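You operate a simulated robot arm through the tools that you are given. There is no shell and no other tool. Be economical: measure what you need, move in short steps, check, and stop when the job is done.

The job below is to be done with a simulated two-armed robot. You get a single attempt, and the scene is never put back.

## Task
Fold the print easel flat and put it away in the long drawer.
Fine: stand its book on the dresser; hold the easel steady as it folds; drawer shut. Set down upright: short grey book. Where these are worked on the way, their far stop is far enough and under half their travel is too little: long drawer.

It is judged by the outcome, as a careful person would: the job done as asked, and still so three seconds after it is handed in. It fails if anything else is knocked over, pushed out of place, dropped, spilled or broken. Flat cloth is picked up by pressing the open fingertips on it (5 to 10 N) and closing them slowly along it; thin cloth reads only 2 to 8 mm in the jaws.

## Robot
Two 7-joint arms with two-finger parallel grippers on one trunk, on a base that drives. Base frame: it is fixed to the floor where the robot stands at the start and does not move with it; the origin is under the middle of the robot, x ahead of it, y to its left, z up; the surface under the hand at the start is at about z = 930. Readings come in mm, degrees, newtons and seconds.
The left shoulder is at the start at [70, 163, 1170], the right one opposite. With the tool pointing down near the work surface each hand reaches from about 380 to 880 mm from the robot's upright axis, wherever it stands, measured 20 degrees to its own side. Places, roughly: dresser top [600, -100, 900]; easel back [600, -100, 1000]; inside of the long drawer [600, -100, 700]; long drawer [600, -100, 800]. Payload 3.43 kg a hand.
The tool frame of a hand sits at the grasp point between the pads (the TCP): z along the fingers, y along the line on which they close. The tips reach 34 mm beyond it. The gripper opens to 128 mm. The fingers are 24 mm wide and 12 mm thick; the gripper's body (48 by 130 mm) begins 96 mm behind the TCP.
Orientation is that of the tool frame in the base frame, as a unit quaternion [w, x, y, z]. With the fingers straight down and closing along the base's y, the tool's x points along the base's -x, its y along +y and its z along -z.

## Interface
- The arms move only by the tool jog_arm. It takes "left_steps", "right_steps" or both (then of equal length, played together; a hand with none holds still); each is a list of rows, each an object of numbers (a shift or turn left out is 0, a gripper value left out holds the last): "dx", "dy", "dz": the shift along the base's x, y, z in mm; "rx", "ry", "rz": the turn, a rotation vector about the base's x, y, z in rad; "jaw": the gripper command, from -1 (shut) to 1 (fully open), values between in proportion. In form: [{"dx": .., "dy": .., "dz": .., "rx": .., "ry": .., "rz": .., "jaw": ..}, ...]. A call has 1 to 8 rows; each row is the pose to reach, as a shift and turn from the pose commanded when the call began. Rows are played at 5 a second. More than 50 mm and 8.6 degrees between two rows, or a gripper value outside its range, and nothing of the call is played. A pose out of reach is approached as far as the arm can. The call stops where the force on the tool passes 90 N (or 10 N more than at its start, if that is more) or the arm is blocked; 0.2 s more then pass. The fingers move at their own pace (about 153 mm/s each) and stop on an object; they squeeze with about 29 N. The grip force told is the motor's: it shows also when the fingers shut on nothing. Time passes only in rows, and 0.2 s behind the last, so rows that repeat a pose let the fingers close. It gives the time, the measured TCP pose, the force on the tool (base axes), the opening and the grip force at its end, in the units of the frame above (readings bear some noise), with the torque about the TCP (base axes, N m) and any sound that the robot's microphone picked up.
- Cameras (640 x 400 px; columns grow to the right, rows downward): "scene" is now at [129.5, -3.3, 1376.8]; the picture's right is [-0.02, -1.00, -0.00], its down [-0.76, 0.02, -0.65] and it looks along [0.65, -0.02, -0.76] (base axes); focal length 214 px, centre (320, 200). "left" rides on the left gripper at [76, 11, -160] in its tool frame; the picture's right is [-0.15, 0.99, 0.00], its down [-0.88, -0.13, -0.46] and it looks along [-0.45, -0.07, 0.89] (tool axes); focal length 234 px, centre (320, 200). "right" rides on the right gripper at [76, -11, -160] in its tool frame; the picture's right is [0.15, 0.99, 0.00], its down [-0.88, 0.13, -0.46] and it looks along [-0.45, 0.07, 0.89] (tool axes); focal length 234 px, centre (320, 200). There is no depth. A picture from a camera that has moved, and an enlarged one, comes with that camera's place and axes in the base frame and with its lens.
- snapshot(camera): a new picture of that camera. It takes no simulated time.
- lift_body(by): slides the trunk up (or, below 0, down) by that many mm; the arms and the scene camera ride with it, the base frame stays. It gives what a move gives, with no picture.
- base_move(legs): drives the robot by 1 to 6 legs, each [ahead, left, turn to the left] in mm, mm and degrees, along the robot's own axes; the way and the turn of a leg run together, so that a leg with both is an arc; at most 1500 mm and 180 degrees a leg. The arms and the cameras ride along, it lands a little off, and it stops where it bumps. It gives what a move gives.
- aim_head(pan, tilt): turns the head with the scene camera to pan (to the left, within 86 degrees either way) and tilt (down, from -29 to 69), counted from straight ahead of the robot. It gives what a move gives.
- inspect(camera, box): a new picture of the part [left, top, right, bottom] of that camera's present view, enlarged. It takes no simulated time.
- hand_in(): hands the job in; it is judged then, once.

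Go step by step. Nothing tells you exact positions but the pictures and the camera data: compare them with the known pose of the tool, close in by small moves and look again before you grip or let go. The budget is 120 turns and 88 pictures, counting those below and the enlarged ones. Unless the task says otherwise, let go and move clear before handing in, and close with one line.

The tools are called after ">>>" by a JSON object that holds its "fn" and its "kwargs". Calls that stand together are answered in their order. jog_arm: Moves the arms, as the interface text tells. Its arguments: {"type":"object","properties":{"left_steps":{"type":"array","items":{"type":"object","properties":{"dx":{"type":"number"},"dy":{"type":"number"},"dz":{"type":"number"},"rx":{"type":"number"},"ry":{"type":"number"},"rz":{"type":"number"},"jaw":{"type":"number"}}}},"right_steps":{"type":"array","items":{"type":"object","properties":{"dx":{"type":"number"},"dy":{"type":"number"},"dz":{"type":"number"},"rx":{"type":"number"},"ry":{"type":"number"},"rz":{"type":"number"},"jaw":{"type":"number"}}}}},"required":[]} The other tools are called the same way: lift_body (by) slides the trunk up or down; base_move (legs) drives the base; aim_head (pan, tilt) turns the head that bears the scene camera; snapshot (camera) takes a picture; inspect (camera, box) takes an enlarged picture of a part of a camera's view; hand_in () hands the job in.

At the start:

```text
t: 0.0
left_tool_pos: [699.1, 164.1, 1182.8]
left_tcp_rot: [0.001, 0.0, 1.0, 0.0]
left_ft_force: [-1.2, 0.8, 0.5]
left_torque: [0.0, -0.01, 0.01]
left_opening: 127.9
left_grip_force: 0.0
right_tool_pos: [477.7, -404.6, 1258.1]
right_tcp_rot: [0.001, -0.001, 1.0, -0.001]
right_ft_force: [0.1, 1.3, -0.3]
right_torque: [0.0, -0.01, -0.03]
right_opening: 128.1
right_grip_force: 0.2
trunk travel left (down, up): [-650.0, 290.0]
robot x, y, heading: [1.8, 0.4, 0.0]
head pan, tilt: [-1.4, 49.5]
```

scene: 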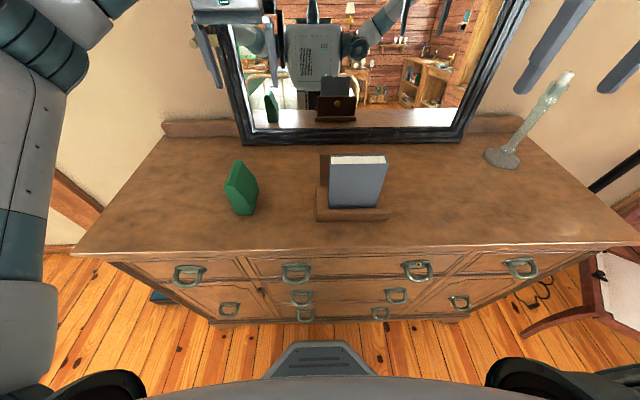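
right: 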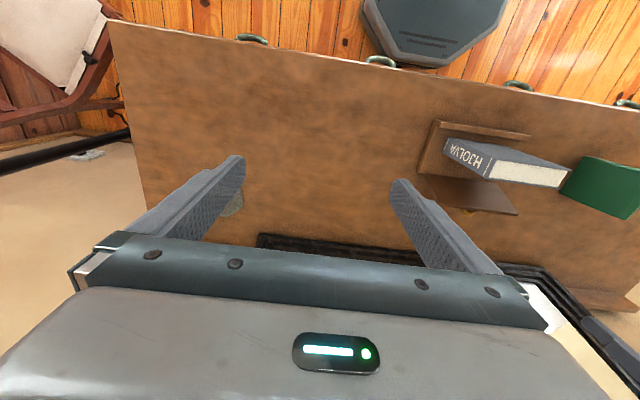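
left: 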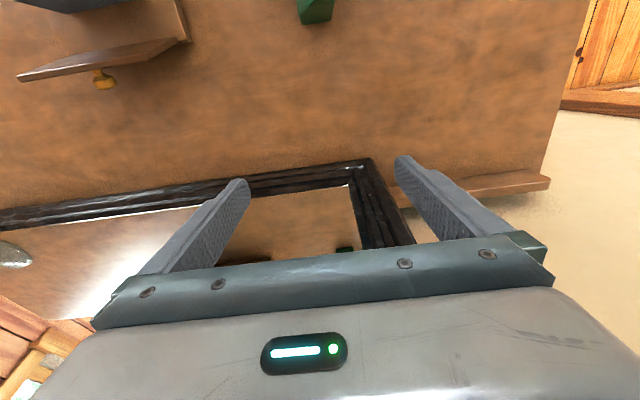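

I see a dresser with a small easel holding a grey book, a green object to the left of it and a candlestick to the right. I'll look closer at the easel and the drawer fronts first.

>>> {"fn": "inspect", "kwargs": {"camera": "scene", "box": [220, 130, 420, 255]}}

>>> {"fn": "inspect", "kwargs": {"camera": "scene", "box": [100, 235, 600, 340]}}

>>> {"fn": "inspect", "kwargs": {"camera": "right", "box": [380, 60, 640, 240]}}

```text
3.20 times, centred on (320, 192) of scene
camera zoom: at [129.5, -3.3, 1376.8], right [-0.02, -1.0, 0.0], down [-0.76, 0.02, -0.65], along [0.65, -0.02, -0.76], focal length 686 px, centre (320, 224)
```

zoom: 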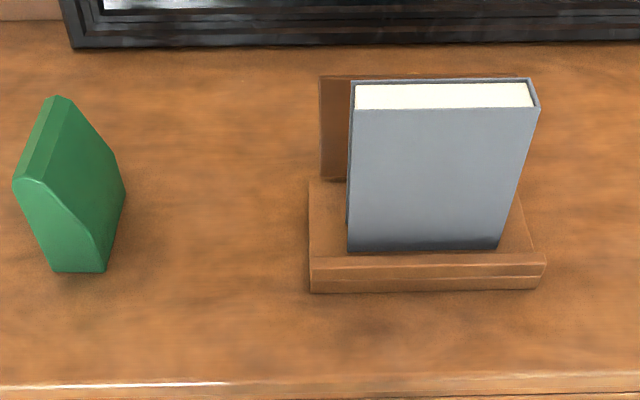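

```text
1.28 times, centred on (350, 288) of scene
camera zoom: at [129.5, -3.3, 1376.8], right [-0.02, -1.0, 0.0], down [-0.76, 0.02, -0.65], along [0.65, -0.02, -0.76], focal length 274 px, centre (282, 88)
```

zoom: 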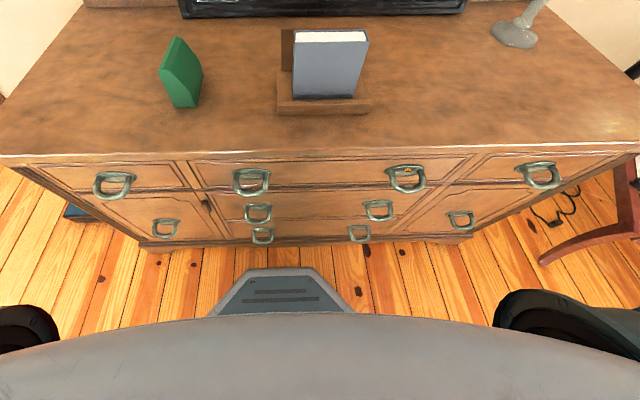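

```text
2.22 times, centred on (510, 150) of right
camera zoom: at [402.9, -414.3, 1417.9], right [-0.15, 0.99, 0.0], down [0.88, 0.13, 0.46], along [0.45, 0.07, -0.89], focal length 520 px, centre (-102, 311)
```

zoom: 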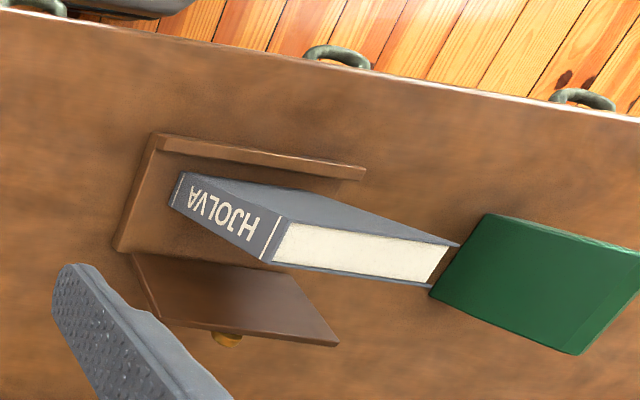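

The easel has a base with a front lip, a back board, and a brass knob behind it. I'll check its back in the mirror and from the left camera.

>>> {"fn": "inspect", "kwargs": {"camera": "scene", "box": [300, 60, 370, 130]}}

>>> {"fn": "inspect", "kwargs": {"camera": "left", "box": [0, 0, 200, 125]}}

```text
5.71 times, centred on (335, 95) of scene
camera zoom: at [129.5, -3.3, 1376.8], right [-0.02, -1.0, 0.0], down [-0.76, 0.02, -0.65], along [0.65, -0.02, -0.76], focal length 1226 px, centre (234, 800)
```

zoom: 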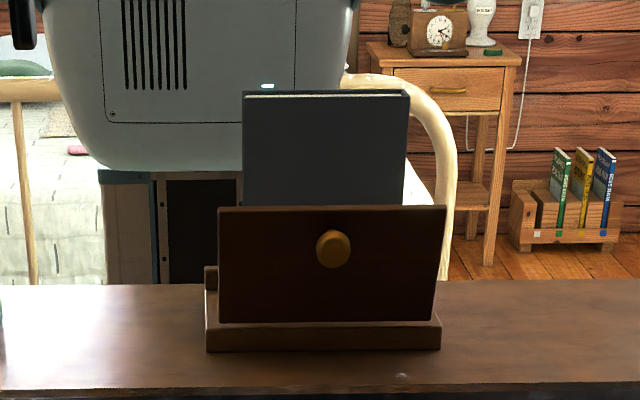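

```text
3.20 times, centred on (100, 62) of left
camera zoom: at [623.2, 176.1, 1343.4], right [0.15, 0.99, 0.0], down [0.88, -0.13, 0.46], along [0.45, -0.07, -0.89], focal length 749 px, centre (1024, 640)
```

zoom: 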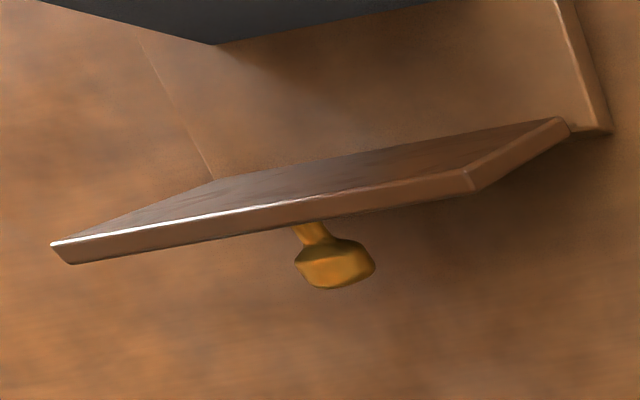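

The board looks hinged at the rear of the base and folds forward onto it, with the knob on its back. By my estimate the top is at z≈930, its front edge at x≈356, and the easel lip at x≈440 with y from -4 to -185. I'll back up to see the drawer fronts.

>>> {"fn": "base_move", "kwargs": {"legs": [[-500, 0, 0]]}}

>>> {"fn": "aim_head", "kwargs": {"pan": 0, "tilt": 38}}

>>> {"fn": "snapshot", "kwargs": {"camera": "scene"}}

```text
t: 2.9
left_tool_pos: [211.1, 160.3, 1182.9]
left_tcp_rot: [0.0, 0.004, 1.0, 0.0]
left_ft_force: [1.0, 0.4, -0.5]
left_torque: [0.02, -0.01, 0.02]
left_opening: 128.0
left_grip_force: 0.1
right_tool_pos: [-14.2, -406.6, 1257.5]
right_tcp_rot: [0.001, 0.005, 1.0, 0.0]
right_ft_force: [0.6, 0.3, 0.6]
right_torque: [-0.03, 0.01, 0.01]
right_opening: 127.7
right_grip_force: 0.1
trunk travel left (down, up): [-650.0, 290.0]
robot x, y, heading: [-485.1, 1.7, -0.7]
head pan, tilt: [-1.4, 49.5]
```

```text
t: 3.6
left_tool_pos: [212.5, 159.0, 1181.6]
left_tcp_rot: [-0.001, 0.004, 1.0, 0.0]
left_ft_force: [-0.4, -0.4, 0.2]
left_torque: [-0.01, -0.01, -0.02]
left_opening: 128.1
left_grip_force: 0.2
right_tool_pos: [-15.9, -406.4, 1257.4]
right_tcp_rot: [0.0, 0.005, 1.0, 0.0]
right_ft_force: [-0.5, -0.1, 0.2]
right_torque: [-0.04, -0.06, 0.0]
right_opening: 128.0
right_grip_force: 0.0
trunk travel left (down, up): [-650.0, 290.0]
robot x, y, heading: [-489.3, -0.6, -0.6]
head pan, tilt: [0.0, 38.0]
```

```text
79 pictures are left
camera scene: at [-351.5, -0.2, 1393.2], right [-0.01, -1.0, 0.0], down [-0.62, 0.01, -0.79], along [0.79, -0.01, -0.62], focal length 214 px, centre (320, 200)
```

scene: 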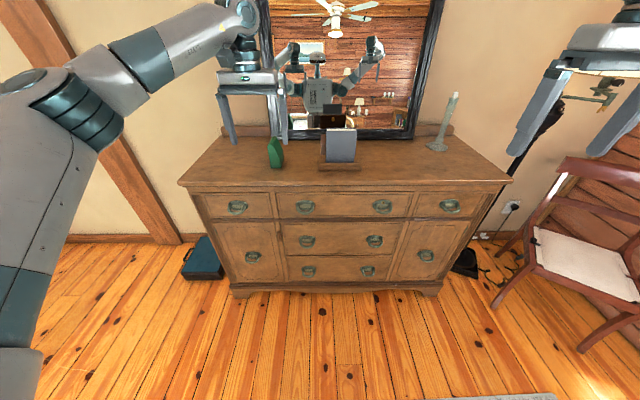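

>>> {"fn": "inspect", "kwargs": {"camera": "scene", "box": [180, 110, 520, 300]}}

>>> {"fn": "inspect", "kwargs": {"camera": "scene", "box": [260, 110, 420, 220]}}

```text
1.88 times, centred on (350, 205) of scene
camera zoom: at [-351.5, -0.2, 1393.2], right [-0.01, -1.0, 0.0], down [-0.62, 0.01, -0.79], along [0.79, -0.01, -0.62], focal length 404 px, centre (264, 191)
```

zoom: 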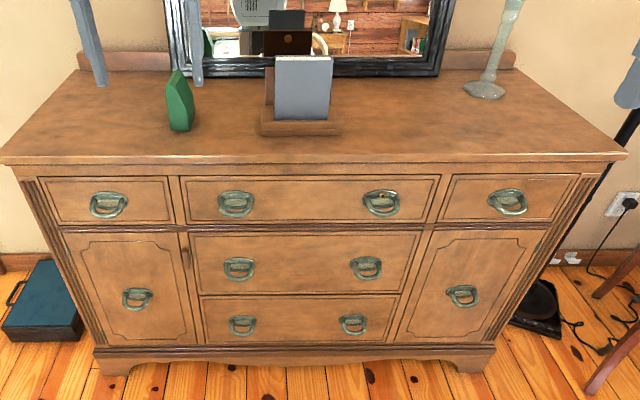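

```text
3.64 times, centred on (340, 165) of scene
camera zoom: at [-351.5, -0.2, 1393.2], right [-0.01, -1.0, 0.0], down [-0.62, 0.01, -0.79], along [0.79, -0.01, -0.62], focal length 780 px, centre (247, 327)
```

zoom: 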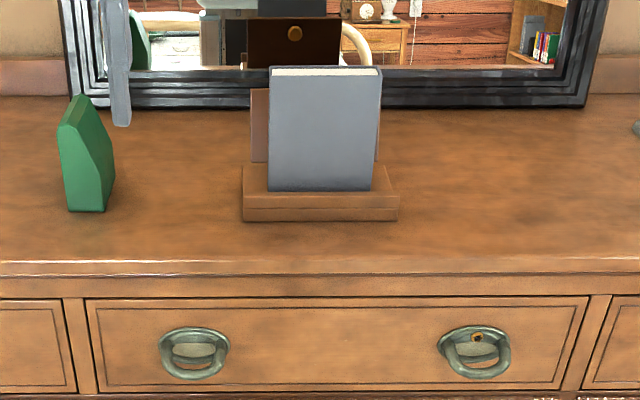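

The long drawer is the top centre one, with its front at about z 724–867, y +183 to -425, and handles at y≈+55 and -286, z≈795. The book stands upright at x 466–496, y -32 to -152, with its top at z≈1093. I'll drive closer and turn the right hand to grip across the book's thickness.

>>> {"fn": "base_move", "kwargs": {"legs": [[350, 0, 0.6]]}}

>>> {"fn": "jog_arm", "kwargs": {"right_steps": [{"rz": 0.14}, {"rz": 0.28}, {"rz": 0.42}, {"rz": 0.56}, {"rz": 0.7}, {"rz": 0.84}, {"rz": 0.98}, {"rz": 1.12}]}}

```text
t: 5.9
left_tool_pos: [561.1, 162.3, 1184.3]
left_tcp_rot: [0.0, 0.001, 1.0, -0.001]
left_ft_force: [0.0, 0.3, -0.5]
left_torque: [0.0, 0.05, -0.02]
left_opening: 128.2
left_grip_force: 0.1
right_tool_pos: [338.3, -406.0, 1257.2]
right_tcp_rot: [0.0, 0.001, 1.0, 0.001]
right_ft_force: [-0.2, 0.4, 0.1]
right_torque: [0.01, -0.01, -0.02]
right_opening: 127.9
right_grip_force: 0.1
trunk travel left (down, up): [-650.0, 290.0]
robot x, y, heading: [-139.2, 1.6, -0.1]
head pan, tilt: [0.0, 38.0]
```

```text
t: 7.7
left_tool_pos: [561.7, 164.3, 1181.2]
left_tcp_rot: [0.0, 0.001, 1.0, 0.0]
left_ft_force: [-0.1, 1.0, -0.6]
left_torque: [-0.03, -0.01, 0.03]
left_opening: 128.0
left_grip_force: 0.0
right_tool_pos: [280.7, -306.7, 1221.3]
right_tcp_rot: [0.001, -0.527, 0.85, -0.001]
right_ft_force: [0.1, 0.9, -1.2]
right_torque: [-0.01, -0.02, 0.0]
right_opening: 128.1
right_grip_force: 0.0
right hand out of reach, approached as far as the arm can: row 5, 6, 7, 8
trunk travel left (down, up): [-650.0, 290.0]
robot x, y, heading: [-136.6, 3.4, -0.3]
head pan, tilt: [0.0, 38.0]
```

The turn ran into a reach limit at that outlying spot. I'll bring the hand in over the dresser while finishing the turn.

>>> {"fn": "jog_arm", "kwargs": {"right_steps": [{"dx": 30, "dy": 20, "rz": 0.0}, {"dx": 60, "dy": 40, "rz": 0.1}, {"dx": 90, "dy": 70, "rz": 0.2}, {"dx": 110, "dy": 100, "rz": 0.3}, {"dx": 130, "dy": 130, "rz": 0.4}, {"dx": 140, "dy": 160, "rz": 0.45}]}}

```text
t: 9.1
left_tool_pos: [561.2, 164.1, 1183.4]
left_tcp_rot: [0.0, 0.001, 1.0, 0.0]
left_ft_force: [-1.4, 0.4, -0.2]
left_torque: [-0.02, 0.0, 0.0]
left_opening: 127.9
left_grip_force: 0.1
right_tool_pos: [266.1, -154.9, 1255.2]
right_tcp_rot: [-0.001, -0.695, 0.719, -0.007]
right_ft_force: [-0.1, -0.4, 0.3]
right_torque: [0.0, -0.01, -0.03]
right_opening: 127.9
right_grip_force: 0.0
right hand out of reach, approached as far as the arm can: row 1, 2, 3, 4, 5, 6
trunk travel left (down, up): [-650.0, 290.0]
robot x, y, heading: [-136.1, 4.4, -0.1]
head pan, tilt: [0.0, 38.0]
```

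The hand is reach-limited this high, so I'll raise the trunk a little and bring the hand lower relative to it.

>>> {"fn": "lift_body", "kwargs": {"by": 120}}

>>> {"fn": "jog_arm", "kwargs": {"right_steps": [{"dx": 0, "dz": -45}, {"dx": 0, "dz": -90}, {"dz": -135}, {"dz": -180}, {"dz": -180}]}}

```text
t: 10.6
left_tool_pos: [561.3, 163.0, 1302.0]
left_tcp_rot: [0.0, 0.001, 1.0, 0.0]
left_ft_force: [0.5, 0.4, 0.6]
left_torque: [-0.01, 0.01, -0.01]
left_opening: 128.1
left_grip_force: 0.0
right_tool_pos: [265.1, -154.4, 1374.7]
right_tcp_rot: [0.0, -0.695, 0.719, -0.007]
right_ft_force: [-1.1, -1.0, -0.2]
right_torque: [-0.01, 0.0, 0.01]
right_opening: 127.9
right_grip_force: 0.0
trunk travel left (down, up): [-770.0, 170.0]
robot x, y, heading: [-138.7, 2.2, -0.1]
head pan, tilt: [0.0, 38.0]
```

```text
t: 11.8
left_tool_pos: [561.5, 164.1, 1302.9]
left_tcp_rot: [0.0, 0.001, 1.0, 0.0]
left_ft_force: [0.4, 0.7, 0.3]
left_torque: [0.0, -0.03, 0.02]
left_opening: 127.7
left_grip_force: 0.0
right_tool_pos: [257.0, -148.6, 1197.2]
right_tcp_rot: [0.0, -0.693, 0.72, -0.009]
right_ft_force: [-0.3, 0.4, -0.7]
right_torque: [0.01, -0.03, 0.0]
right_opening: 127.9
right_grip_force: 0.0
right hand out of reach, approached as far as the arm can: row 1, 2, 3, 4, 5
trunk travel left (down, up): [-770.0, 170.0]
robot x, y, heading: [-140.2, 5.4, -0.2]
head pan, tilt: [0.0, 38.0]
```

The hand is now at z≈1197. I'll move it forward toward the book.

>>> {"fn": "jog_arm", "kwargs": {"right_steps": [{"dx": 40}, {"dx": 80}, {"dx": 120}, {"dx": 160}, {"dx": 160}]}}

```text
t: 13.0
left_tool_pos: [562.1, 162.6, 1303.1]
left_tcp_rot: [0.0, 0.001, 1.0, 0.0]
left_ft_force: [1.1, -0.3, 1.1]
left_torque: [-0.01, -0.02, 0.01]
left_opening: 127.9
left_grip_force: 0.0
right_tool_pos: [278.4, -113.2, 1187.9]
right_tcp_rot: [0.0, -0.693, 0.721, -0.009]
right_ft_force: [-0.5, -0.5, 0.2]
right_torque: [-0.01, 0.01, 0.0]
right_opening: 128.2
right_grip_force: 0.0
right hand out of reach, approached as far as the arm can: row 1, 2, 3, 4, 5
trunk travel left (down, up): [-770.0, 170.0]
robot x, y, heading: [-134.9, 0.4, -0.1]
head pan, tilt: [0.0, 38.0]
```

This looks like a wrist joint limit, so I'll turn the other way with the camera to the left side.

>>> {"fn": "jog_arm", "kwargs": {"right_steps": [{"rz": -0.14}, {"rz": -0.28}, {"rz": -0.42}, {"rz": -0.56}, {"rz": -0.7}, {"rz": -0.84}, {"rz": -0.98}, {"rz": -1.12}]}}

>>> {"fn": "jog_arm", "kwargs": {"right_steps": [{"rz": -0.14}, {"rz": -0.28}, {"rz": -0.42}, {"rz": -0.56}, {"rz": -0.7}, {"rz": -0.84}, {"rz": -0.98}, {"rz": -1.12}]}}

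```text
t: 14.8
left_tool_pos: [562.9, 163.6, 1303.2]
left_tcp_rot: [0.0, 0.0, 1.0, -0.001]
left_ft_force: [0.0, 0.3, 0.3]
left_torque: [0.01, 0.01, 0.03]
left_opening: 127.7
left_grip_force: 0.1
right_tool_pos: [279.7, -112.6, 1193.0]
right_tcp_rot: [-0.005, -0.206, 0.979, -0.006]
right_ft_force: [-0.5, 0.5, -0.6]
right_torque: [0.02, 0.01, 0.01]
right_opening: 128.0
right_grip_force: 0.0
trunk travel left (down, up): [-770.0, 170.0]
robot x, y, heading: [-140.8, -2.3, -0.4]
head pan, tilt: [0.0, 38.0]
```

```text
t: 16.6
left_tool_pos: [562.1, 162.8, 1304.1]
left_tcp_rot: [0.0, 0.001, 1.0, 0.0]
left_ft_force: [-0.9, 0.5, 0.4]
left_torque: [0.08, 0.01, 0.06]
left_opening: 128.0
left_grip_force: 0.1
right_tool_pos: [279.7, -110.9, 1193.3]
right_tcp_rot: [-0.007, 0.347, 0.938, -0.003]
right_ft_force: [0.1, 0.9, 0.0]
right_torque: [0.01, -0.02, 0.02]
right_opening: 128.1
right_grip_force: 0.0
trunk travel left (down, up): [-770.0, 170.0]
robot x, y, heading: [-141.8, 0.9, 0.1]
head pan, tilt: [0.0, 38.0]
```

This direction works, so I'll finish the turn while moving over the book.

>>> {"fn": "jog_arm", "kwargs": {"right_steps": [{"dx": 30, "dy": 3, "rz": -0.125}, {"dx": 60, "dy": 6, "rz": -0.25}, {"dx": 90, "dy": 9, "rz": -0.375}, {"dx": 120, "dy": 12, "rz": -0.5}, {"dx": 150, "dy": 15, "rz": -0.625}, {"dx": 180, "dy": 18, "rz": -0.75}, {"dx": 200, "dy": 18, "rz": -0.862}, {"dx": 200, "dy": 18, "rz": -0.862, "jaw": 0.2}]}}

>>> {"fn": "snapshot", "kwargs": {"camera": "right"}}

>>> {"fn": "snapshot", "kwargs": {"camera": "scene"}}

```text
t: 18.4
left_tool_pos: [562.1, 163.3, 1304.1]
left_tcp_rot: [0.0, 0.001, 1.0, 0.0]
left_ft_force: [-0.3, -0.1, 0.1]
left_torque: [0.0, -0.01, 0.01]
left_opening: 128.1
left_grip_force: 0.1
right_tool_pos: [442.6, -151.6, 1192.5]
right_tcp_rot: [-0.007, 0.706, 0.709, 0.001]
right_ft_force: [-0.8, -0.2, -0.3]
right_torque: [-0.03, -0.01, 0.04]
right_opening: 76.8
right_grip_force: 0.1
right hand out of reach, approached as far as the arm can: row 1, 2, 3, 4, 5, 6, 7, 8
trunk travel left (down, up): [-770.0, 170.0]
robot x, y, heading: [-139.4, 4.0, -0.2]
head pan, tilt: [0.0, 38.0]
```

```text
76 pictures are left
camera right: at [433.1, -77.2, 1352.9], right [0.99, 0.15, -0.01], down [0.14, -0.89, 0.44], along [0.06, -0.44, -0.9], focal length 234 px, centre (320, 200)
```

right: 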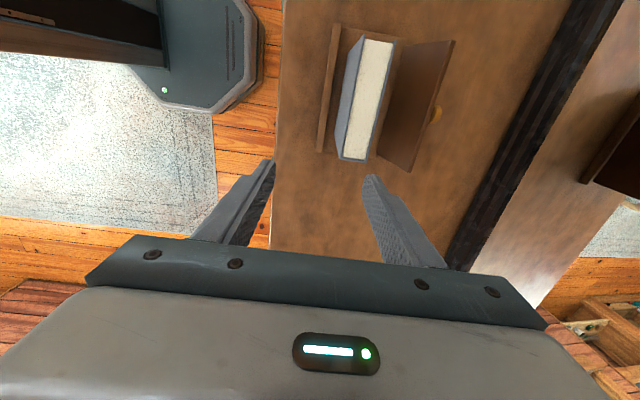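

```text
75 pictures are left
camera scene: at [0.2, -1.3, 1513.2], right [0.0, -1.0, 0.0], down [-0.62, 0.0, -0.79], along [0.79, 0.0, -0.62], focal length 214 px, centre (320, 200)
```

scene: 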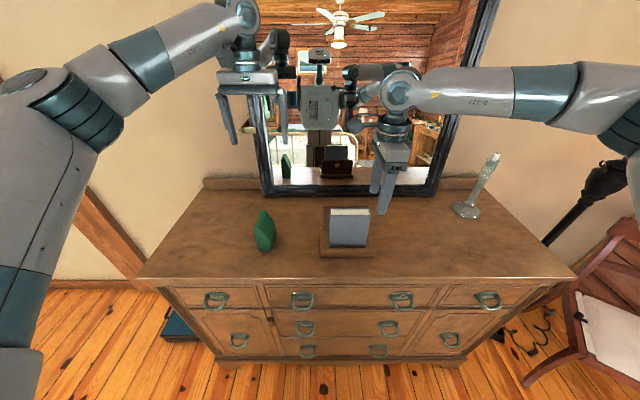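

I'm close, but the arm is constrained by reaching across. Shifting the base left will put the book on the right arm's own side.

>>> {"fn": "base_move", "kwargs": {"legs": [[0, 170, 0]]}}

>>> {"fn": "jog_arm", "kwargs": {"right_steps": [{"dx": 10, "dy": -30}, {"dx": 20, "dy": -60}, {"dx": 30, "dy": -90}, {"dx": 37, "dy": -110}, {"dx": 37, "dy": -110}]}}

```text
t: 19.9
left_tool_pos: [564.0, 326.7, 1304.0]
left_tcp_rot: [-0.001, 0.003, 1.0, 0.001]
left_ft_force: [-0.9, 0.2, 0.4]
left_torque: [0.07, 0.01, 0.02]
left_opening: 127.9
left_grip_force: 0.0
right_tool_pos: [443.1, 12.8, 1191.4]
right_tcp_rot: [-0.008, 0.707, 0.707, 0.002]
right_ft_force: [-0.2, -0.2, 0.5]
right_torque: [0.03, 0.0, -0.01]
right_opening: 77.0
right_grip_force: 0.1
trunk travel left (down, up): [-770.0, 170.0]
robot x, y, heading: [-139.6, 170.3, -0.2]
head pan, tilt: [0.0, 38.0]
```

```text
t: 21.1
left_tool_pos: [562.1, 327.8, 1302.7]
left_tcp_rot: [0.0, 0.002, 1.0, 0.0]
left_ft_force: [-0.1, 0.2, -1.0]
left_torque: [0.01, -0.02, 0.0]
left_opening: 128.0
left_grip_force: 0.0
right_tool_pos: [479.3, -96.5, 1192.9]
right_tcp_rot: [-0.008, 0.707, 0.707, 0.001]
right_ft_force: [0.2, -0.2, -0.8]
right_torque: [0.0, 0.0, -0.01]
right_opening: 76.9
right_grip_force: 0.1
trunk travel left (down, up): [-770.0, 170.0]
robot x, y, heading: [-137.7, 168.0, -0.1]
head pan, tilt: [0.0, 38.0]
```

The hand is now over the book, and I'll check alignment.

>>> {"fn": "snapshot", "kwargs": {"camera": "right"}}

>>> {"fn": "inspect", "kwargs": {"camera": "scene", "box": [300, 120, 500, 290]}}

```text
74 pictures are left
camera right: at [469.7, -22.4, 1354.1], right [0.99, 0.15, -0.01], down [0.13, -0.89, 0.44], along [0.06, -0.44, -0.9], focal length 234 px, centre (320, 200)
```

right: 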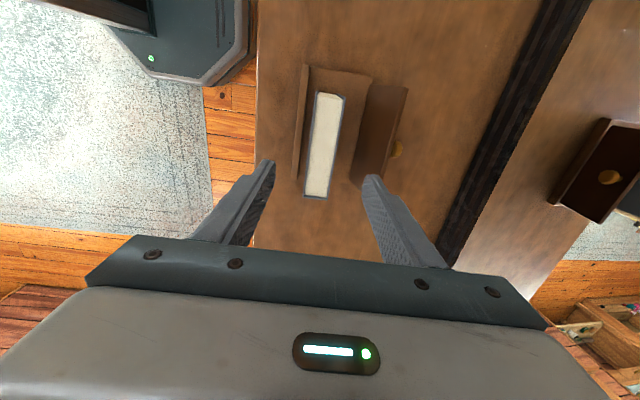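

```text
2.35 times, centred on (400, 205) of scene
camera zoom: at [0.8, 166.4, 1513.2], right [-0.01, -1.0, 0.0], down [-0.62, 0.0, -0.79], along [0.79, 0.0, -0.62], focal length 505 px, centre (132, 188)
```

zoom: 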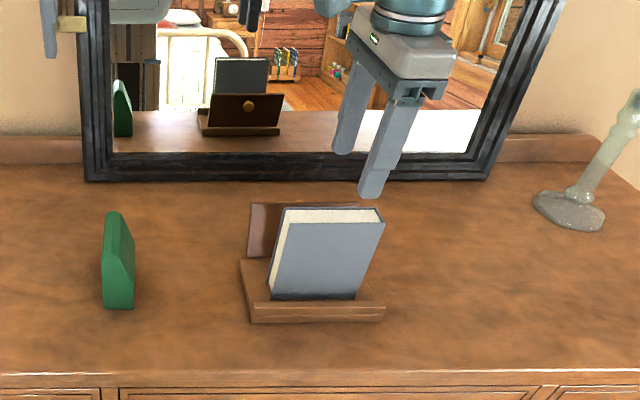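

The book's top centre is at (482, -91) and it is 31 mm thick. I'll descend with the jaws at about 60 mm and grip with the TCP at z≈1062.

>>> {"fn": "jog_arm", "kwargs": {"right_steps": [{"dx": 3, "dy": 5, "dz": -30, "jaw": 0.0}, {"dx": 3, "dy": 5, "dz": -65, "jaw": 0.0}, {"dx": 3, "dy": 5, "dz": -100, "jaw": 0.0}, {"dx": 3, "dy": 5, "dz": -130, "jaw": 0.0}, {"dx": 3, "dy": 5, "dz": -130, "jaw": 0.0}]}}

>>> {"fn": "snapshot", "kwargs": {"camera": "right"}}

>>> {"fn": "inspect", "kwargs": {"camera": "scene", "box": [300, 120, 500, 290]}}

```text
t: 22.3
left_tool_pos: [561.8, 328.5, 1303.7]
left_tcp_rot: [0.0, 0.002, 1.0, 0.0]
left_ft_force: [-0.8, 1.4, -0.3]
left_torque: [0.02, -0.01, 0.02]
left_opening: 127.8
left_grip_force: 0.0
right_tool_pos: [482.9, -90.4, 1060.4]
right_tcp_rot: [-0.008, 0.707, 0.707, 0.002]
right_ft_force: [-0.4, -0.2, 0.1]
right_torque: [0.02, -0.02, 0.01]
right_opening: 64.0
right_grip_force: 0.1
trunk travel left (down, up): [-770.0, 170.0]
robot x, y, heading: [-139.8, 167.1, -0.5]
head pan, tilt: [0.0, 38.0]
```

```text
72 pictures are left
camera right: at [473.2, -15.7, 1221.9], right [0.99, 0.15, -0.01], down [0.13, -0.89, 0.44], along [0.06, -0.44, -0.9], focal length 234 px, centre (320, 200)
```

right: 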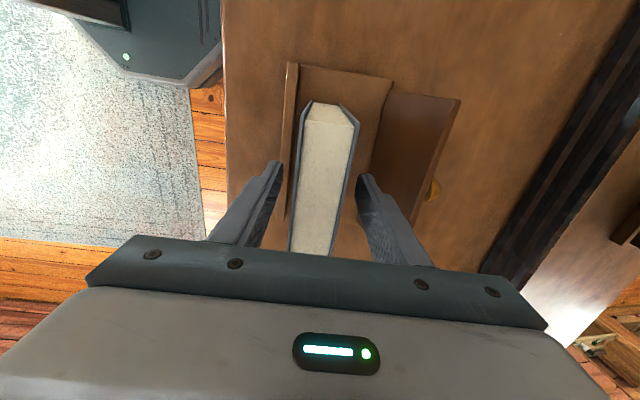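

```text
2.35 times, centred on (400, 205) of scene
camera zoom: at [0.4, 166.5, 1513.3], right [-0.01, -1.0, 0.0], down [-0.62, 0.0, -0.79], along [0.79, 0.0, -0.62], focal length 505 px, centre (132, 188)
```

zoom: 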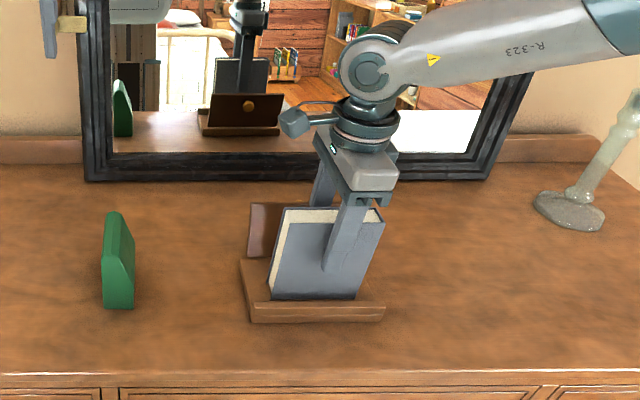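

The book is centred between the fingers, so I'll close and lift.

>>> {"fn": "jog_arm", "kwargs": {"right_steps": [{"jaw": -0.6}, {"jaw": -0.8}, {"jaw": -0.8}, {"dz": 8, "jaw": -0.8}, {"dz": 20, "jaw": -0.8}, {"dz": 40, "jaw": -0.8}, {"dz": 60, "jaw": -0.8}]}}

>>> {"fn": "snapshot", "kwargs": {"camera": "scene"}}

```text
t: 23.9
left_tool_pos: [562.7, 328.7, 1303.6]
left_tcp_rot: [-0.001, 0.003, 1.0, 0.0]
left_ft_force: [0.2, 0.1, 0.1]
left_torque: [0.01, -0.04, 0.01]
left_opening: 128.1
left_grip_force: 0.2
right_tool_pos: [483.9, -90.2, 1124.2]
right_tcp_rot: [-0.007, 0.707, 0.707, 0.001]
right_ft_force: [-0.9, 1.3, -1.9]
right_torque: [0.0, -0.03, 0.0]
right_opening: 31.9
right_grip_force: 28.7
trunk travel left (down, up): [-770.0, 170.0]
robot x, y, heading: [-138.6, 168.7, -0.6]
head pan, tilt: [0.0, 38.0]
```

```text
70 pictures are left
camera scene: at [0.5, 166.6, 1513.2], right [-0.01, -1.0, 0.0], down [-0.62, 0.0, -0.79], along [0.79, 0.0, -0.62], focal length 214 px, centre (320, 200)
```

scene: 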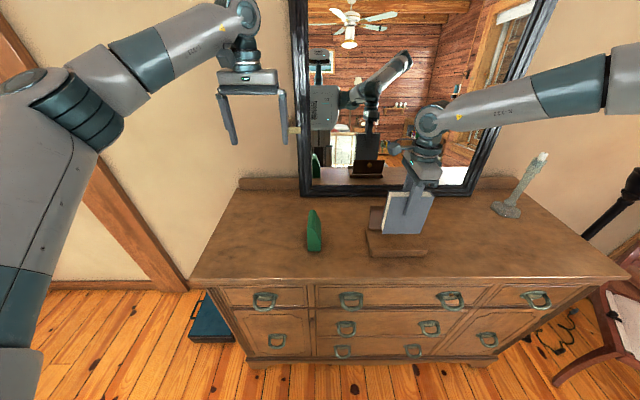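

The book is held and clear of the base. I'll drive sideways to the right to carry it to open dresser top.

>>> {"fn": "base_move", "kwargs": {"legs": [[0, -280, 0.5]]}}

>>> {"fn": "snapshot", "kwargs": {"camera": "scene"}}

>>> {"fn": "snapshot", "kwargs": {"camera": "right"}}

```text
t: 25.8
left_tool_pos: [560.9, 62.5, 1303.2]
left_tcp_rot: [0.0, -0.005, 1.0, 0.0]
left_ft_force: [0.3, 0.4, 0.2]
left_torque: [0.01, 0.0, 0.0]
left_opening: 128.1
left_grip_force: 0.1
right_tool_pos: [486.9, -358.2, 1122.8]
right_tcp_rot: [-0.008, 0.702, 0.712, -0.001]
right_ft_force: [-0.2, 0.1, -2.9]
right_torque: [-0.03, 0.02, 0.01]
right_opening: 32.1
right_grip_force: 29.4
trunk travel left (down, up): [-770.0, 170.0]
robot x, y, heading: [-139.1, -109.9, 0.5]
head pan, tilt: [0.0, 38.0]
```

```text
69 pictures are left
camera scene: at [1.4, -107.8, 1513.2], right [0.01, -1.0, 0.0], down [-0.62, -0.01, -0.79], along [0.79, 0.01, -0.62], focal length 214 px, centre (320, 200)
```

scene: 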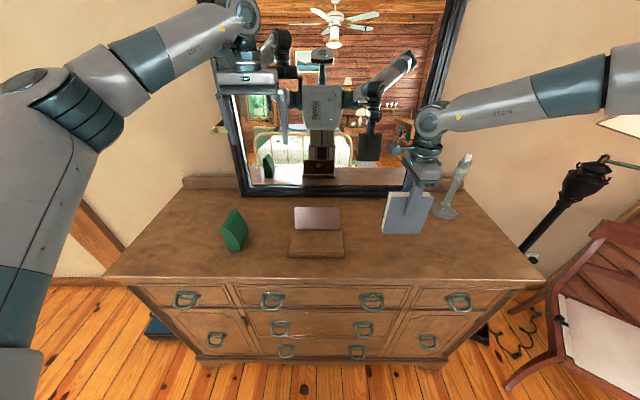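

```text
68 pictures are left
camera right: at [477.1, -283.1, 1284.3], right [0.99, 0.16, -0.01], down [0.15, -0.88, 0.44], along [0.06, -0.44, -0.9], focal length 234 px, centre (320, 200)
```

right: 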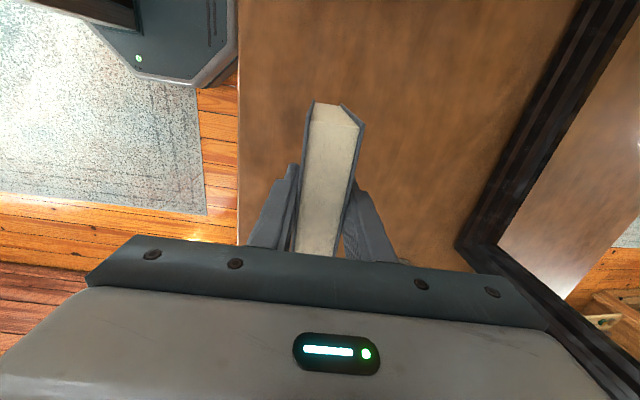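

The book is over clear dresser top at (487, -358). I'll move it back 60 mm and lower it most of the way.

>>> {"fn": "jog_arm", "kwargs": {"right_steps": [{"dx": 25, "dy": -5}, {"dx": 50, "dy": -12}, {"dx": 60, "dy": -12, "dz": -20}, {"dx": 60, "dy": -12, "dz": -45}, {"dx": 60, "dy": -12, "dz": -62}, {"dx": 60, "dy": -12, "dz": -66}, {"dx": 60, "dy": -12, "dz": -66}]}}

>>> {"fn": "inspect", "kwargs": {"camera": "scene", "box": [280, 140, 480, 270]}}

```text
t: 27.4
left_tool_pos: [560.4, 61.3, 1302.7]
left_tcp_rot: [-0.001, -0.005, 1.0, 0.0]
left_ft_force: [0.2, 0.6, 1.0]
left_torque: [-0.02, -0.02, 0.03]
left_opening: 128.3
left_grip_force: 0.2
right_tool_pos: [542.4, -374.0, 1059.4]
right_tcp_rot: [-0.007, 0.701, 0.713, 0.001]
right_ft_force: [0.2, 0.1, -2.7]
right_torque: [0.01, 0.01, -0.01]
right_opening: 31.8
right_grip_force: 29.0
right hand out of reach, approached as far as the arm can: row 5, 6, 7
trunk travel left (down, up): [-770.0, 170.0]
robot x, y, heading: [-139.3, -108.7, 0.5]
head pan, tilt: [0.0, 38.0]
```

```text
3.08 times, centred on (380, 205) of scene
camera zoom: at [1.7, -109.2, 1513.1], right [0.01, -1.0, 0.0], down [-0.62, -0.01, -0.79], along [0.79, 0.01, -0.62], focal length 660 px, centre (135, 185)
```

zoom: 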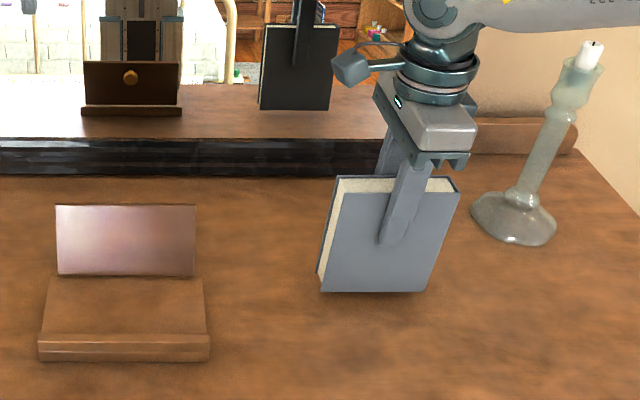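

The book is slightly above the top and near the reach limit. I'll come back 20 mm and lower in small steps until contact.

>>> {"fn": "jog_arm", "kwargs": {"right_steps": [{"dx": -12}, {"dx": -20, "dz": -4}, {"dx": -20, "dz": -8}, {"dx": -20, "dz": -11}, {"dx": -20, "dz": -14}, {"dx": -20, "dz": -14}]}}

```text
t: 28.8
left_tool_pos: [562.4, 60.8, 1302.3]
left_tcp_rot: [0.0, -0.005, 1.0, -0.001]
left_ft_force: [-0.3, -0.1, 0.2]
left_torque: [-0.01, 0.02, -0.04]
left_opening: 128.1
left_grip_force: 0.0
right_tool_pos: [522.1, -374.8, 1045.6]
right_tcp_rot: [-0.008, 0.701, 0.713, 0.001]
right_ft_force: [-0.5, -0.5, -2.7]
right_torque: [0.0, 0.0, -0.01]
right_opening: 31.7
right_grip_force: 29.0
trunk travel left (down, up): [-770.0, 170.0]
robot x, y, heading: [-133.8, -105.8, 0.3]
head pan, tilt: [0.0, 38.0]
```

>>> {"fn": "jog_arm", "kwargs": {"right_steps": [{"dz": -2}, {"dz": -4}, {"dz": -6}, {"dz": -8}]}}

>>> {"fn": "inspect", "kwargs": {"camera": "scene", "box": [340, 180, 460, 255]}}

```text
t: 29.8
left_tool_pos: [556.8, 60.4, 1305.7]
left_tcp_rot: [0.001, -0.003, 1.0, 0.0]
left_ft_force: [-0.3, -0.5, 0.3]
left_torque: [0.02, 0.01, 0.0]
left_opening: 127.8
left_grip_force: 0.0
right_tool_pos: [521.0, -374.6, 1043.5]
right_tcp_rot: [-0.004, 0.702, 0.712, 0.005]
right_ft_force: [2.1, -8.5, 32.9]
right_torque: [-0.49, -0.23, 0.2]
right_opening: 31.8
right_grip_force: 29.1
trunk travel left (down, up): [-770.0, 170.0]
robot x, y, heading: [-135.5, -109.9, 0.3]
head pan, tilt: [0.0, 38.0]
```

```text
5.33 times, centred on (400, 218) of scene
camera zoom: at [-3.0, -109.0, 1514.1], right [0.01, -1.0, 0.0], down [-0.61, -0.01, -0.79], along [0.79, 0.01, -0.61], focal length 1144 px, centre (-107, 107)
```

zoom: 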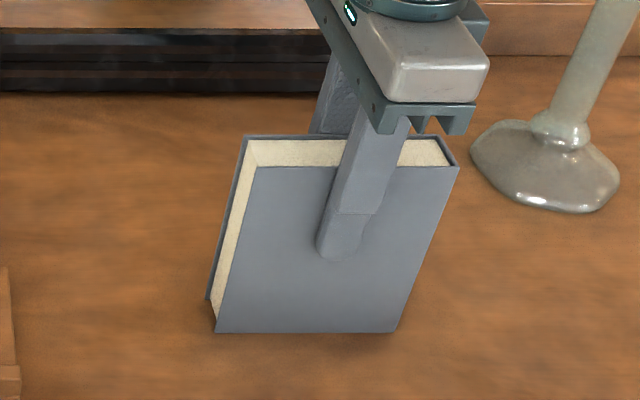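

It has touched down. I'll relieve the press, open gently and lift straight off.

>>> {"fn": "jog_arm", "kwargs": {"right_steps": [{"dz": 5}, {"dz": 5}, {"dz": 5, "jaw": -0.4}, {"dz": 5, "jaw": -0.2}, {"dz": 5, "jaw": 0.0}, {"dz": 5, "jaw": 0.0}]}}

>>> {"fn": "inspect", "kwargs": {"camera": "scene", "box": [340, 180, 460, 255]}}

```text
t: 31.2
left_tool_pos: [560.5, 61.4, 1302.4]
left_tcp_rot: [0.0, -0.005, 1.0, 0.0]
left_ft_force: [0.0, -0.4, 0.6]
left_torque: [0.0, 0.06, 0.01]
left_opening: 128.2
left_grip_force: 0.2
right_tool_pos: [522.0, -375.2, 1043.1]
right_tcp_rot: [-0.008, 0.702, 0.712, 0.0]
right_ft_force: [0.1, -0.3, -0.1]
right_torque: [-0.02, -0.02, -0.01]
right_opening: 63.9
right_grip_force: 0.0
trunk travel left (down, up): [-770.0, 170.0]
robot x, y, heading: [-139.3, -109.6, 0.3]
head pan, tilt: [0.0, 38.0]
```

```text
5.33 times, centred on (400, 218) of scene
camera zoom: at [1.2, -109.2, 1513.2], right [0.01, -1.0, 0.0], down [-0.62, -0.01, -0.79], along [0.79, 0.01, -0.62], focal length 1144 px, centre (-107, 107)
```

zoom: 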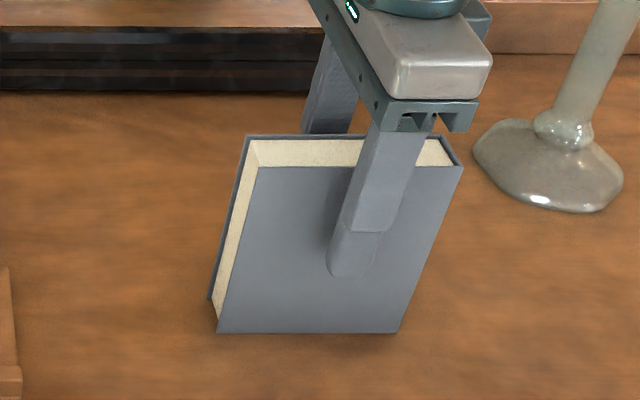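

The book stands upright on its own. I'll lift the right hand clear and turn it back to the natural orientation.

>>> {"fn": "jog_arm", "kwargs": {"right_steps": [{"dz": 40}, {"dz": 85}, {"dz": 130}, {"dz": 150, "dx": -20, "rz": 0.14}, {"dz": 150, "dx": -40, "rz": 0.28}, {"dz": 150, "dx": -60, "rz": 0.42}, {"dz": 150, "dx": -70, "rz": 0.56}, {"dz": 150, "dx": -70, "rz": 0.7}]}}

>>> {"fn": "jog_arm", "kwargs": {"right_steps": [{"rz": 0.14}, {"rz": 0.28}, {"rz": 0.42, "jaw": -0.5}, {"rz": 0.56, "jaw": -0.9}, {"rz": 0.7, "jaw": -1}, {"rz": 0.84}, {"rz": 0.88}]}}

>>> {"fn": "snapshot", "kwargs": {"camera": "scene"}}

```text
t: 33.0
left_tool_pos: [560.9, 61.6, 1302.4]
left_tcp_rot: [-0.001, -0.005, 1.0, 0.0]
left_ft_force: [-0.4, 0.0, 0.0]
left_torque: [0.01, -0.01, 0.0]
left_opening: 128.2
left_grip_force: 0.2
right_tool_pos: [450.2, -374.3, 1192.0]
right_tcp_rot: [-0.007, 0.414, 0.91, -0.002]
right_ft_force: [0.6, 0.1, 0.3]
right_torque: [0.01, -0.04, -0.01]
right_opening: 64.3
right_grip_force: 0.1
trunk travel left (down, up): [-770.0, 170.0]
robot x, y, heading: [-133.8, -109.6, 0.2]
head pan, tilt: [0.0, 38.0]
```

```text
t: 34.6
left_tool_pos: [560.7, 61.4, 1303.3]
left_tcp_rot: [0.0, -0.006, 1.0, 0.001]
left_ft_force: [0.2, -0.2, -1.0]
left_torque: [0.03, 0.0, -0.01]
left_opening: 128.1
left_grip_force: 0.1
right_tool_pos: [452.1, -373.4, 1191.6]
right_tcp_rot: [-0.007, -0.013, 1.0, -0.005]
right_ft_force: [0.7, -0.1, -0.1]
right_torque: [0.0, 0.03, 0.02]
right_opening: 0.0
right_grip_force: 29.5
trunk travel left (down, up): [-770.0, 170.0]
robot x, y, heading: [-136.9, -108.2, 0.6]
head pan, tilt: [0.0, 38.0]
```

```text
64 pictures are left
camera scene: at [1.0, -109.2, 1513.2], right [0.01, -1.0, 0.0], down [-0.62, -0.01, -0.79], along [0.79, 0.01, -0.62], focal length 214 px, centre (320, 200)
```

scene: 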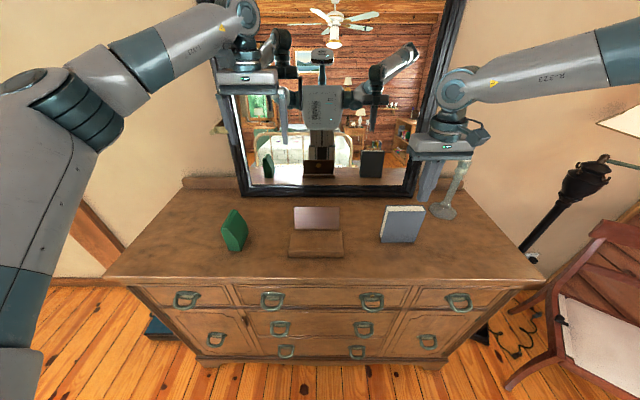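

The book stays standing. I'll drive ahead a little and bring the left hand down toward the easel's lip for a close look.

>>> {"fn": "base_move", "kwargs": {"legs": [[60, 10, 0]]}}

>>> {"fn": "jog_arm", "kwargs": {"left_steps": [{"dx": -40, "dz": -20}, {"dx": -80, "dz": -40, "dy": -20}, {"dx": -120, "dz": -60, "dy": -40, "jaw": 0}, {"dx": -160, "dz": -80, "dy": -60, "jaw": -1}, {"dx": -180, "dz": -100, "dy": -80, "jaw": -1}, {"dx": -180, "dz": -130, "dy": -80, "jaw": -1}, {"dx": -180, "dz": -160, "dy": -80, "jaw": -1}]}}

>>> {"fn": "snapshot", "kwargs": {"camera": "left"}}

>>> {"fn": "inspect", "kwargs": {"camera": "scene", "box": [250, 180, 380, 270]}}

```text
t: 35.6
left_tool_pos: [611.9, 70.9, 1307.8]
left_tcp_rot: [0.003, -0.004, 1.0, 0.0]
left_ft_force: [-0.7, -0.5, 1.4]
left_torque: [0.02, -0.09, 0.03]
left_opening: 127.9
left_grip_force: 0.1
right_tool_pos: [503.6, -364.7, 1196.2]
right_tcp_rot: [-0.002, -0.013, 1.0, -0.004]
right_ft_force: [-1.0, 0.2, 0.3]
right_torque: [0.01, -0.07, -0.02]
right_opening: 0.0
right_grip_force: 29.0
trunk travel left (down, up): [-770.0, 170.0]
robot x, y, heading: [-77.4, -100.5, 0.4]
head pan, tilt: [0.0, 38.0]
```

```text
t: 37.2
left_tool_pos: [437.9, -8.1, 1144.5]
left_tcp_rot: [0.001, -0.005, 1.0, -0.001]
left_ft_force: [-0.2, 0.0, 0.5]
left_torque: [0.0, 0.0, -0.03]
left_opening: 0.0
left_grip_force: 28.8
right_tool_pos: [510.1, -362.7, 1193.6]
right_tcp_rot: [-0.007, -0.012, 1.0, -0.004]
right_ft_force: [0.2, 0.2, -0.1]
right_torque: [-0.02, -0.03, -0.01]
right_opening: 0.0
right_grip_force: 28.9
trunk travel left (down, up): [-770.0, 170.0]
robot x, y, heading: [-78.4, -100.3, 0.1]
head pan, tilt: [0.0, 38.0]
```

```text
63 pictures are left
camera left: at [361.4, 2.7, 1305.1], right [0.14, 0.99, 0.0], down [0.88, -0.12, 0.46], along [0.45, -0.06, -0.89], focal length 234 px, centre (320, 200)
```

left: 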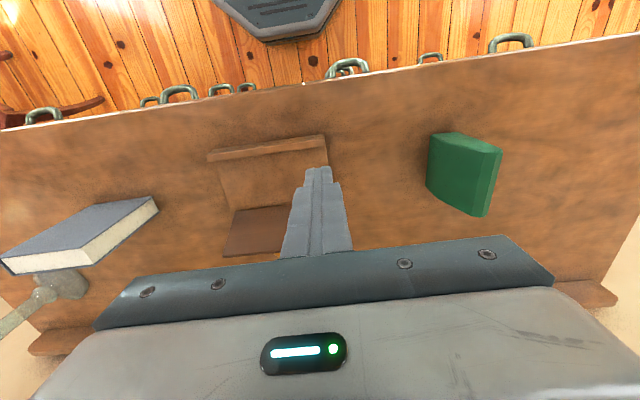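

```text
4.44 times, centred on (315, 225) of scene
camera zoom: at [59.1, -97.9, 1513.3], right [0.01, -1.0, 0.0], down [-0.62, -0.01, -0.79], along [0.79, 0.01, -0.62], focal length 953 px, centre (342, 89)
```

zoom: 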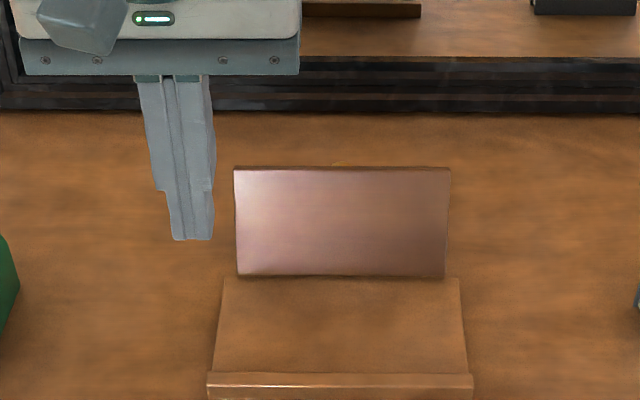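

Measured: the lip top is at z≈963, x 440–450; the base spans y 0 to -183; the board spans y -14 to -170 with its hinge at x≈550, z≈948 and top at (568, 1041). I'll lower the left fingertips onto the left end of the lip to hold it.

>>> {"fn": "jog_arm", "kwargs": {"left_steps": [{"dy": -8, "dz": -45}, {"dy": -12, "dz": -90}, {"dy": -12, "dz": -125}, {"dy": -12, "dz": -137}, {"dy": -12, "dz": -140}, {"dy": -12, "dz": -143}]}}

>>> {"fn": "inspect", "kwargs": {"camera": "scene", "box": [250, 180, 380, 270]}}

```text
t: 38.6
left_tool_pos: [438.2, -19.7, 1000.5]
left_tcp_rot: [0.0, -0.004, 1.0, 0.001]
left_ft_force: [0.3, 0.3, 0.4]
left_torque: [0.0, 0.01, 0.01]
left_opening: 0.1
left_grip_force: 29.1
right_tool_pos: [509.5, -364.1, 1192.7]
right_tcp_rot: [-0.006, -0.013, 1.0, -0.004]
right_ft_force: [0.1, 0.2, 0.2]
right_torque: [-0.02, -0.01, 0.03]
right_opening: 0.0
right_grip_force: 28.7
trunk travel left (down, up): [-770.0, 170.0]
robot x, y, heading: [-78.6, -97.6, 0.7]
head pan, tilt: [0.0, 38.0]
```

```text
4.44 times, centred on (315, 225) of scene
camera zoom: at [59.3, -98.7, 1513.2], right [0.01, -1.0, 0.0], down [-0.62, -0.01, -0.79], along [0.79, 0.01, -0.62], focal length 953 px, centre (342, 89)
```

zoom: 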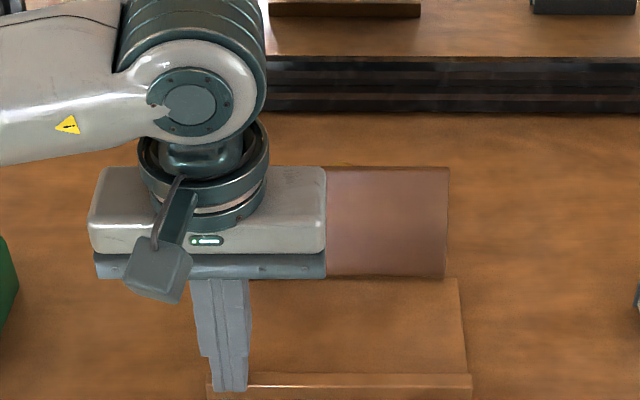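

The left fingertips sit at the lip top. Next I'll bring the right hand behind the board.

>>> {"fn": "jog_arm", "kwargs": {"right_steps": [{"dx": 25, "dy": 45}, {"dx": 50, "dy": 90}, {"dx": 80, "dy": 135}, {"dx": 105, "dy": 175}, {"dx": 115, "dy": 208}, {"dx": 115, "dy": 208, "dz": -45}, {"dx": 115, "dy": 208, "dz": -80}]}}

>>> {"fn": "snapshot", "kwargs": {"camera": "scene"}}

>>> {"fn": "snapshot", "kwargs": {"camera": "right"}}

```text
refused: row 1 steps farther than a row can; nothing moved
```

```text
60 pictures are left
camera scene: at [59.3, -98.7, 1513.2], right [0.01, -1.0, 0.0], down [-0.62, -0.01, -0.79], along [0.79, 0.01, -0.62], focal length 214 px, centre (320, 200)
```

scene: 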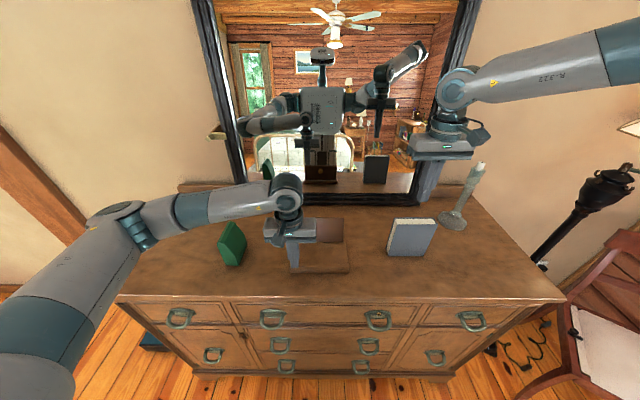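

```text
59 pictures are left
camera right: at [436.7, -374.3, 1354.3], right [-0.17, 0.99, -0.01], down [0.88, 0.16, 0.44], along [0.44, 0.07, -0.9], focal length 234 px, centre (320, 200)
```

right: 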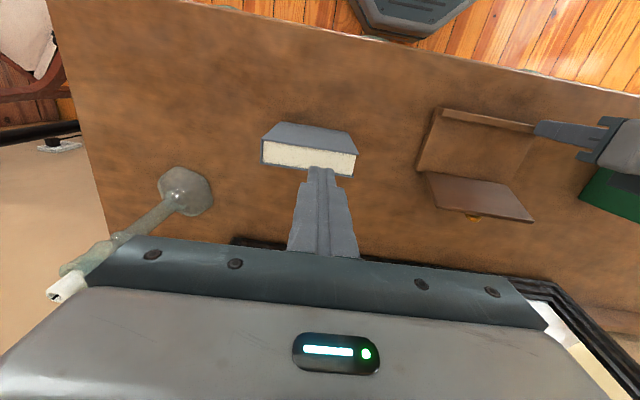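

The first row was too long a step, so I'll send it again in shorter ones.

>>> {"fn": "jog_arm", "kwargs": {"right_steps": [{"dx": 22, "dy": 38}, {"dx": 44, "dy": 76}, {"dx": 66, "dy": 114}, {"dx": 88, "dy": 152}, {"dx": 108, "dy": 190}, {"dx": 115, "dy": 208, "dz": -20}, {"dx": 115, "dy": 208, "dz": -60}, {"dx": 115, "dy": 208, "dz": -80}]}}

>>> {"fn": "snapshot", "kwargs": {"camera": "scene"}}

```text
t: 40.4
left_tool_pos: [438.4, -20.5, 999.8]
left_tcp_rot: [-0.001, -0.004, 1.0, 0.0]
left_ft_force: [0.0, -0.5, 0.5]
left_torque: [0.0, 0.03, 0.03]
left_opening: 0.2
left_grip_force: 28.9
right_tool_pos: [542.1, -278.3, 1149.4]
right_tcp_rot: [-0.005, -0.012, 1.0, -0.003]
right_ft_force: [0.2, -0.2, -0.7]
right_torque: [0.0, -0.01, -0.02]
right_opening: 0.0
right_grip_force: 28.9
right hand out of reach, approached as far as the arm can: row 3, 4, 5, 6, 7, 8
trunk travel left (down, up): [-770.0, 170.0]
robot x, y, heading: [-78.2, -96.0, 0.5]
head pan, tilt: [0.0, 38.0]
```

```text
58 pictures are left
camera scene: at [59.5, -98.9, 1513.2], right [0.01, -1.0, 0.0], down [-0.62, -0.01, -0.79], along [0.79, 0.01, -0.62], focal length 214 px, centre (320, 200)
```

scene: 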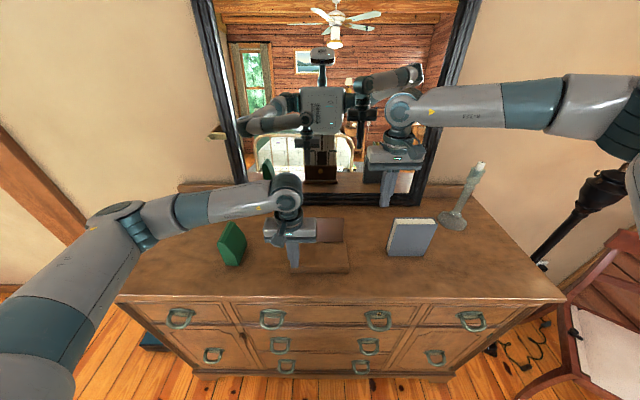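

The right arm stalls at that height, so I'll lower it beside the easel, in the gap between easel and book. Then I'll go back and around behind the board.

>>> {"fn": "jog_arm", "kwargs": {"right_steps": [{"dz": -35, "dy": 5}, {"dz": -70, "dy": 10}, {"dz": -95, "dy": 15}, {"dx": 30, "dz": -95, "dy": 15}, {"dx": 60, "dz": -95, "dy": 15}, {"dx": 85, "dz": -95, "dy": 15}]}}

```text
t: 41.8
left_tool_pos: [438.9, -19.7, 1000.9]
left_tcp_rot: [0.001, -0.005, 1.0, -0.001]
left_ft_force: [-0.2, 0.0, 0.6]
left_torque: [0.0, -0.01, 0.0]
left_opening: 0.2
left_grip_force: 29.2
right_tool_pos: [560.9, -316.1, 1077.3]
right_tcp_rot: [-0.005, -0.012, 1.0, -0.003]
right_ft_force: [-0.2, -0.1, 0.3]
right_torque: [0.01, 0.0, 0.03]
right_opening: 0.0
right_grip_force: 28.6
right hand out of reach, approached as far as the arm can: row 1, 2, 3, 4, 5, 6
trunk travel left (down, up): [-770.0, 170.0]
robot x, y, heading: [-78.5, -98.6, 0.6]
head pan, tilt: [0.0, 38.0]
```

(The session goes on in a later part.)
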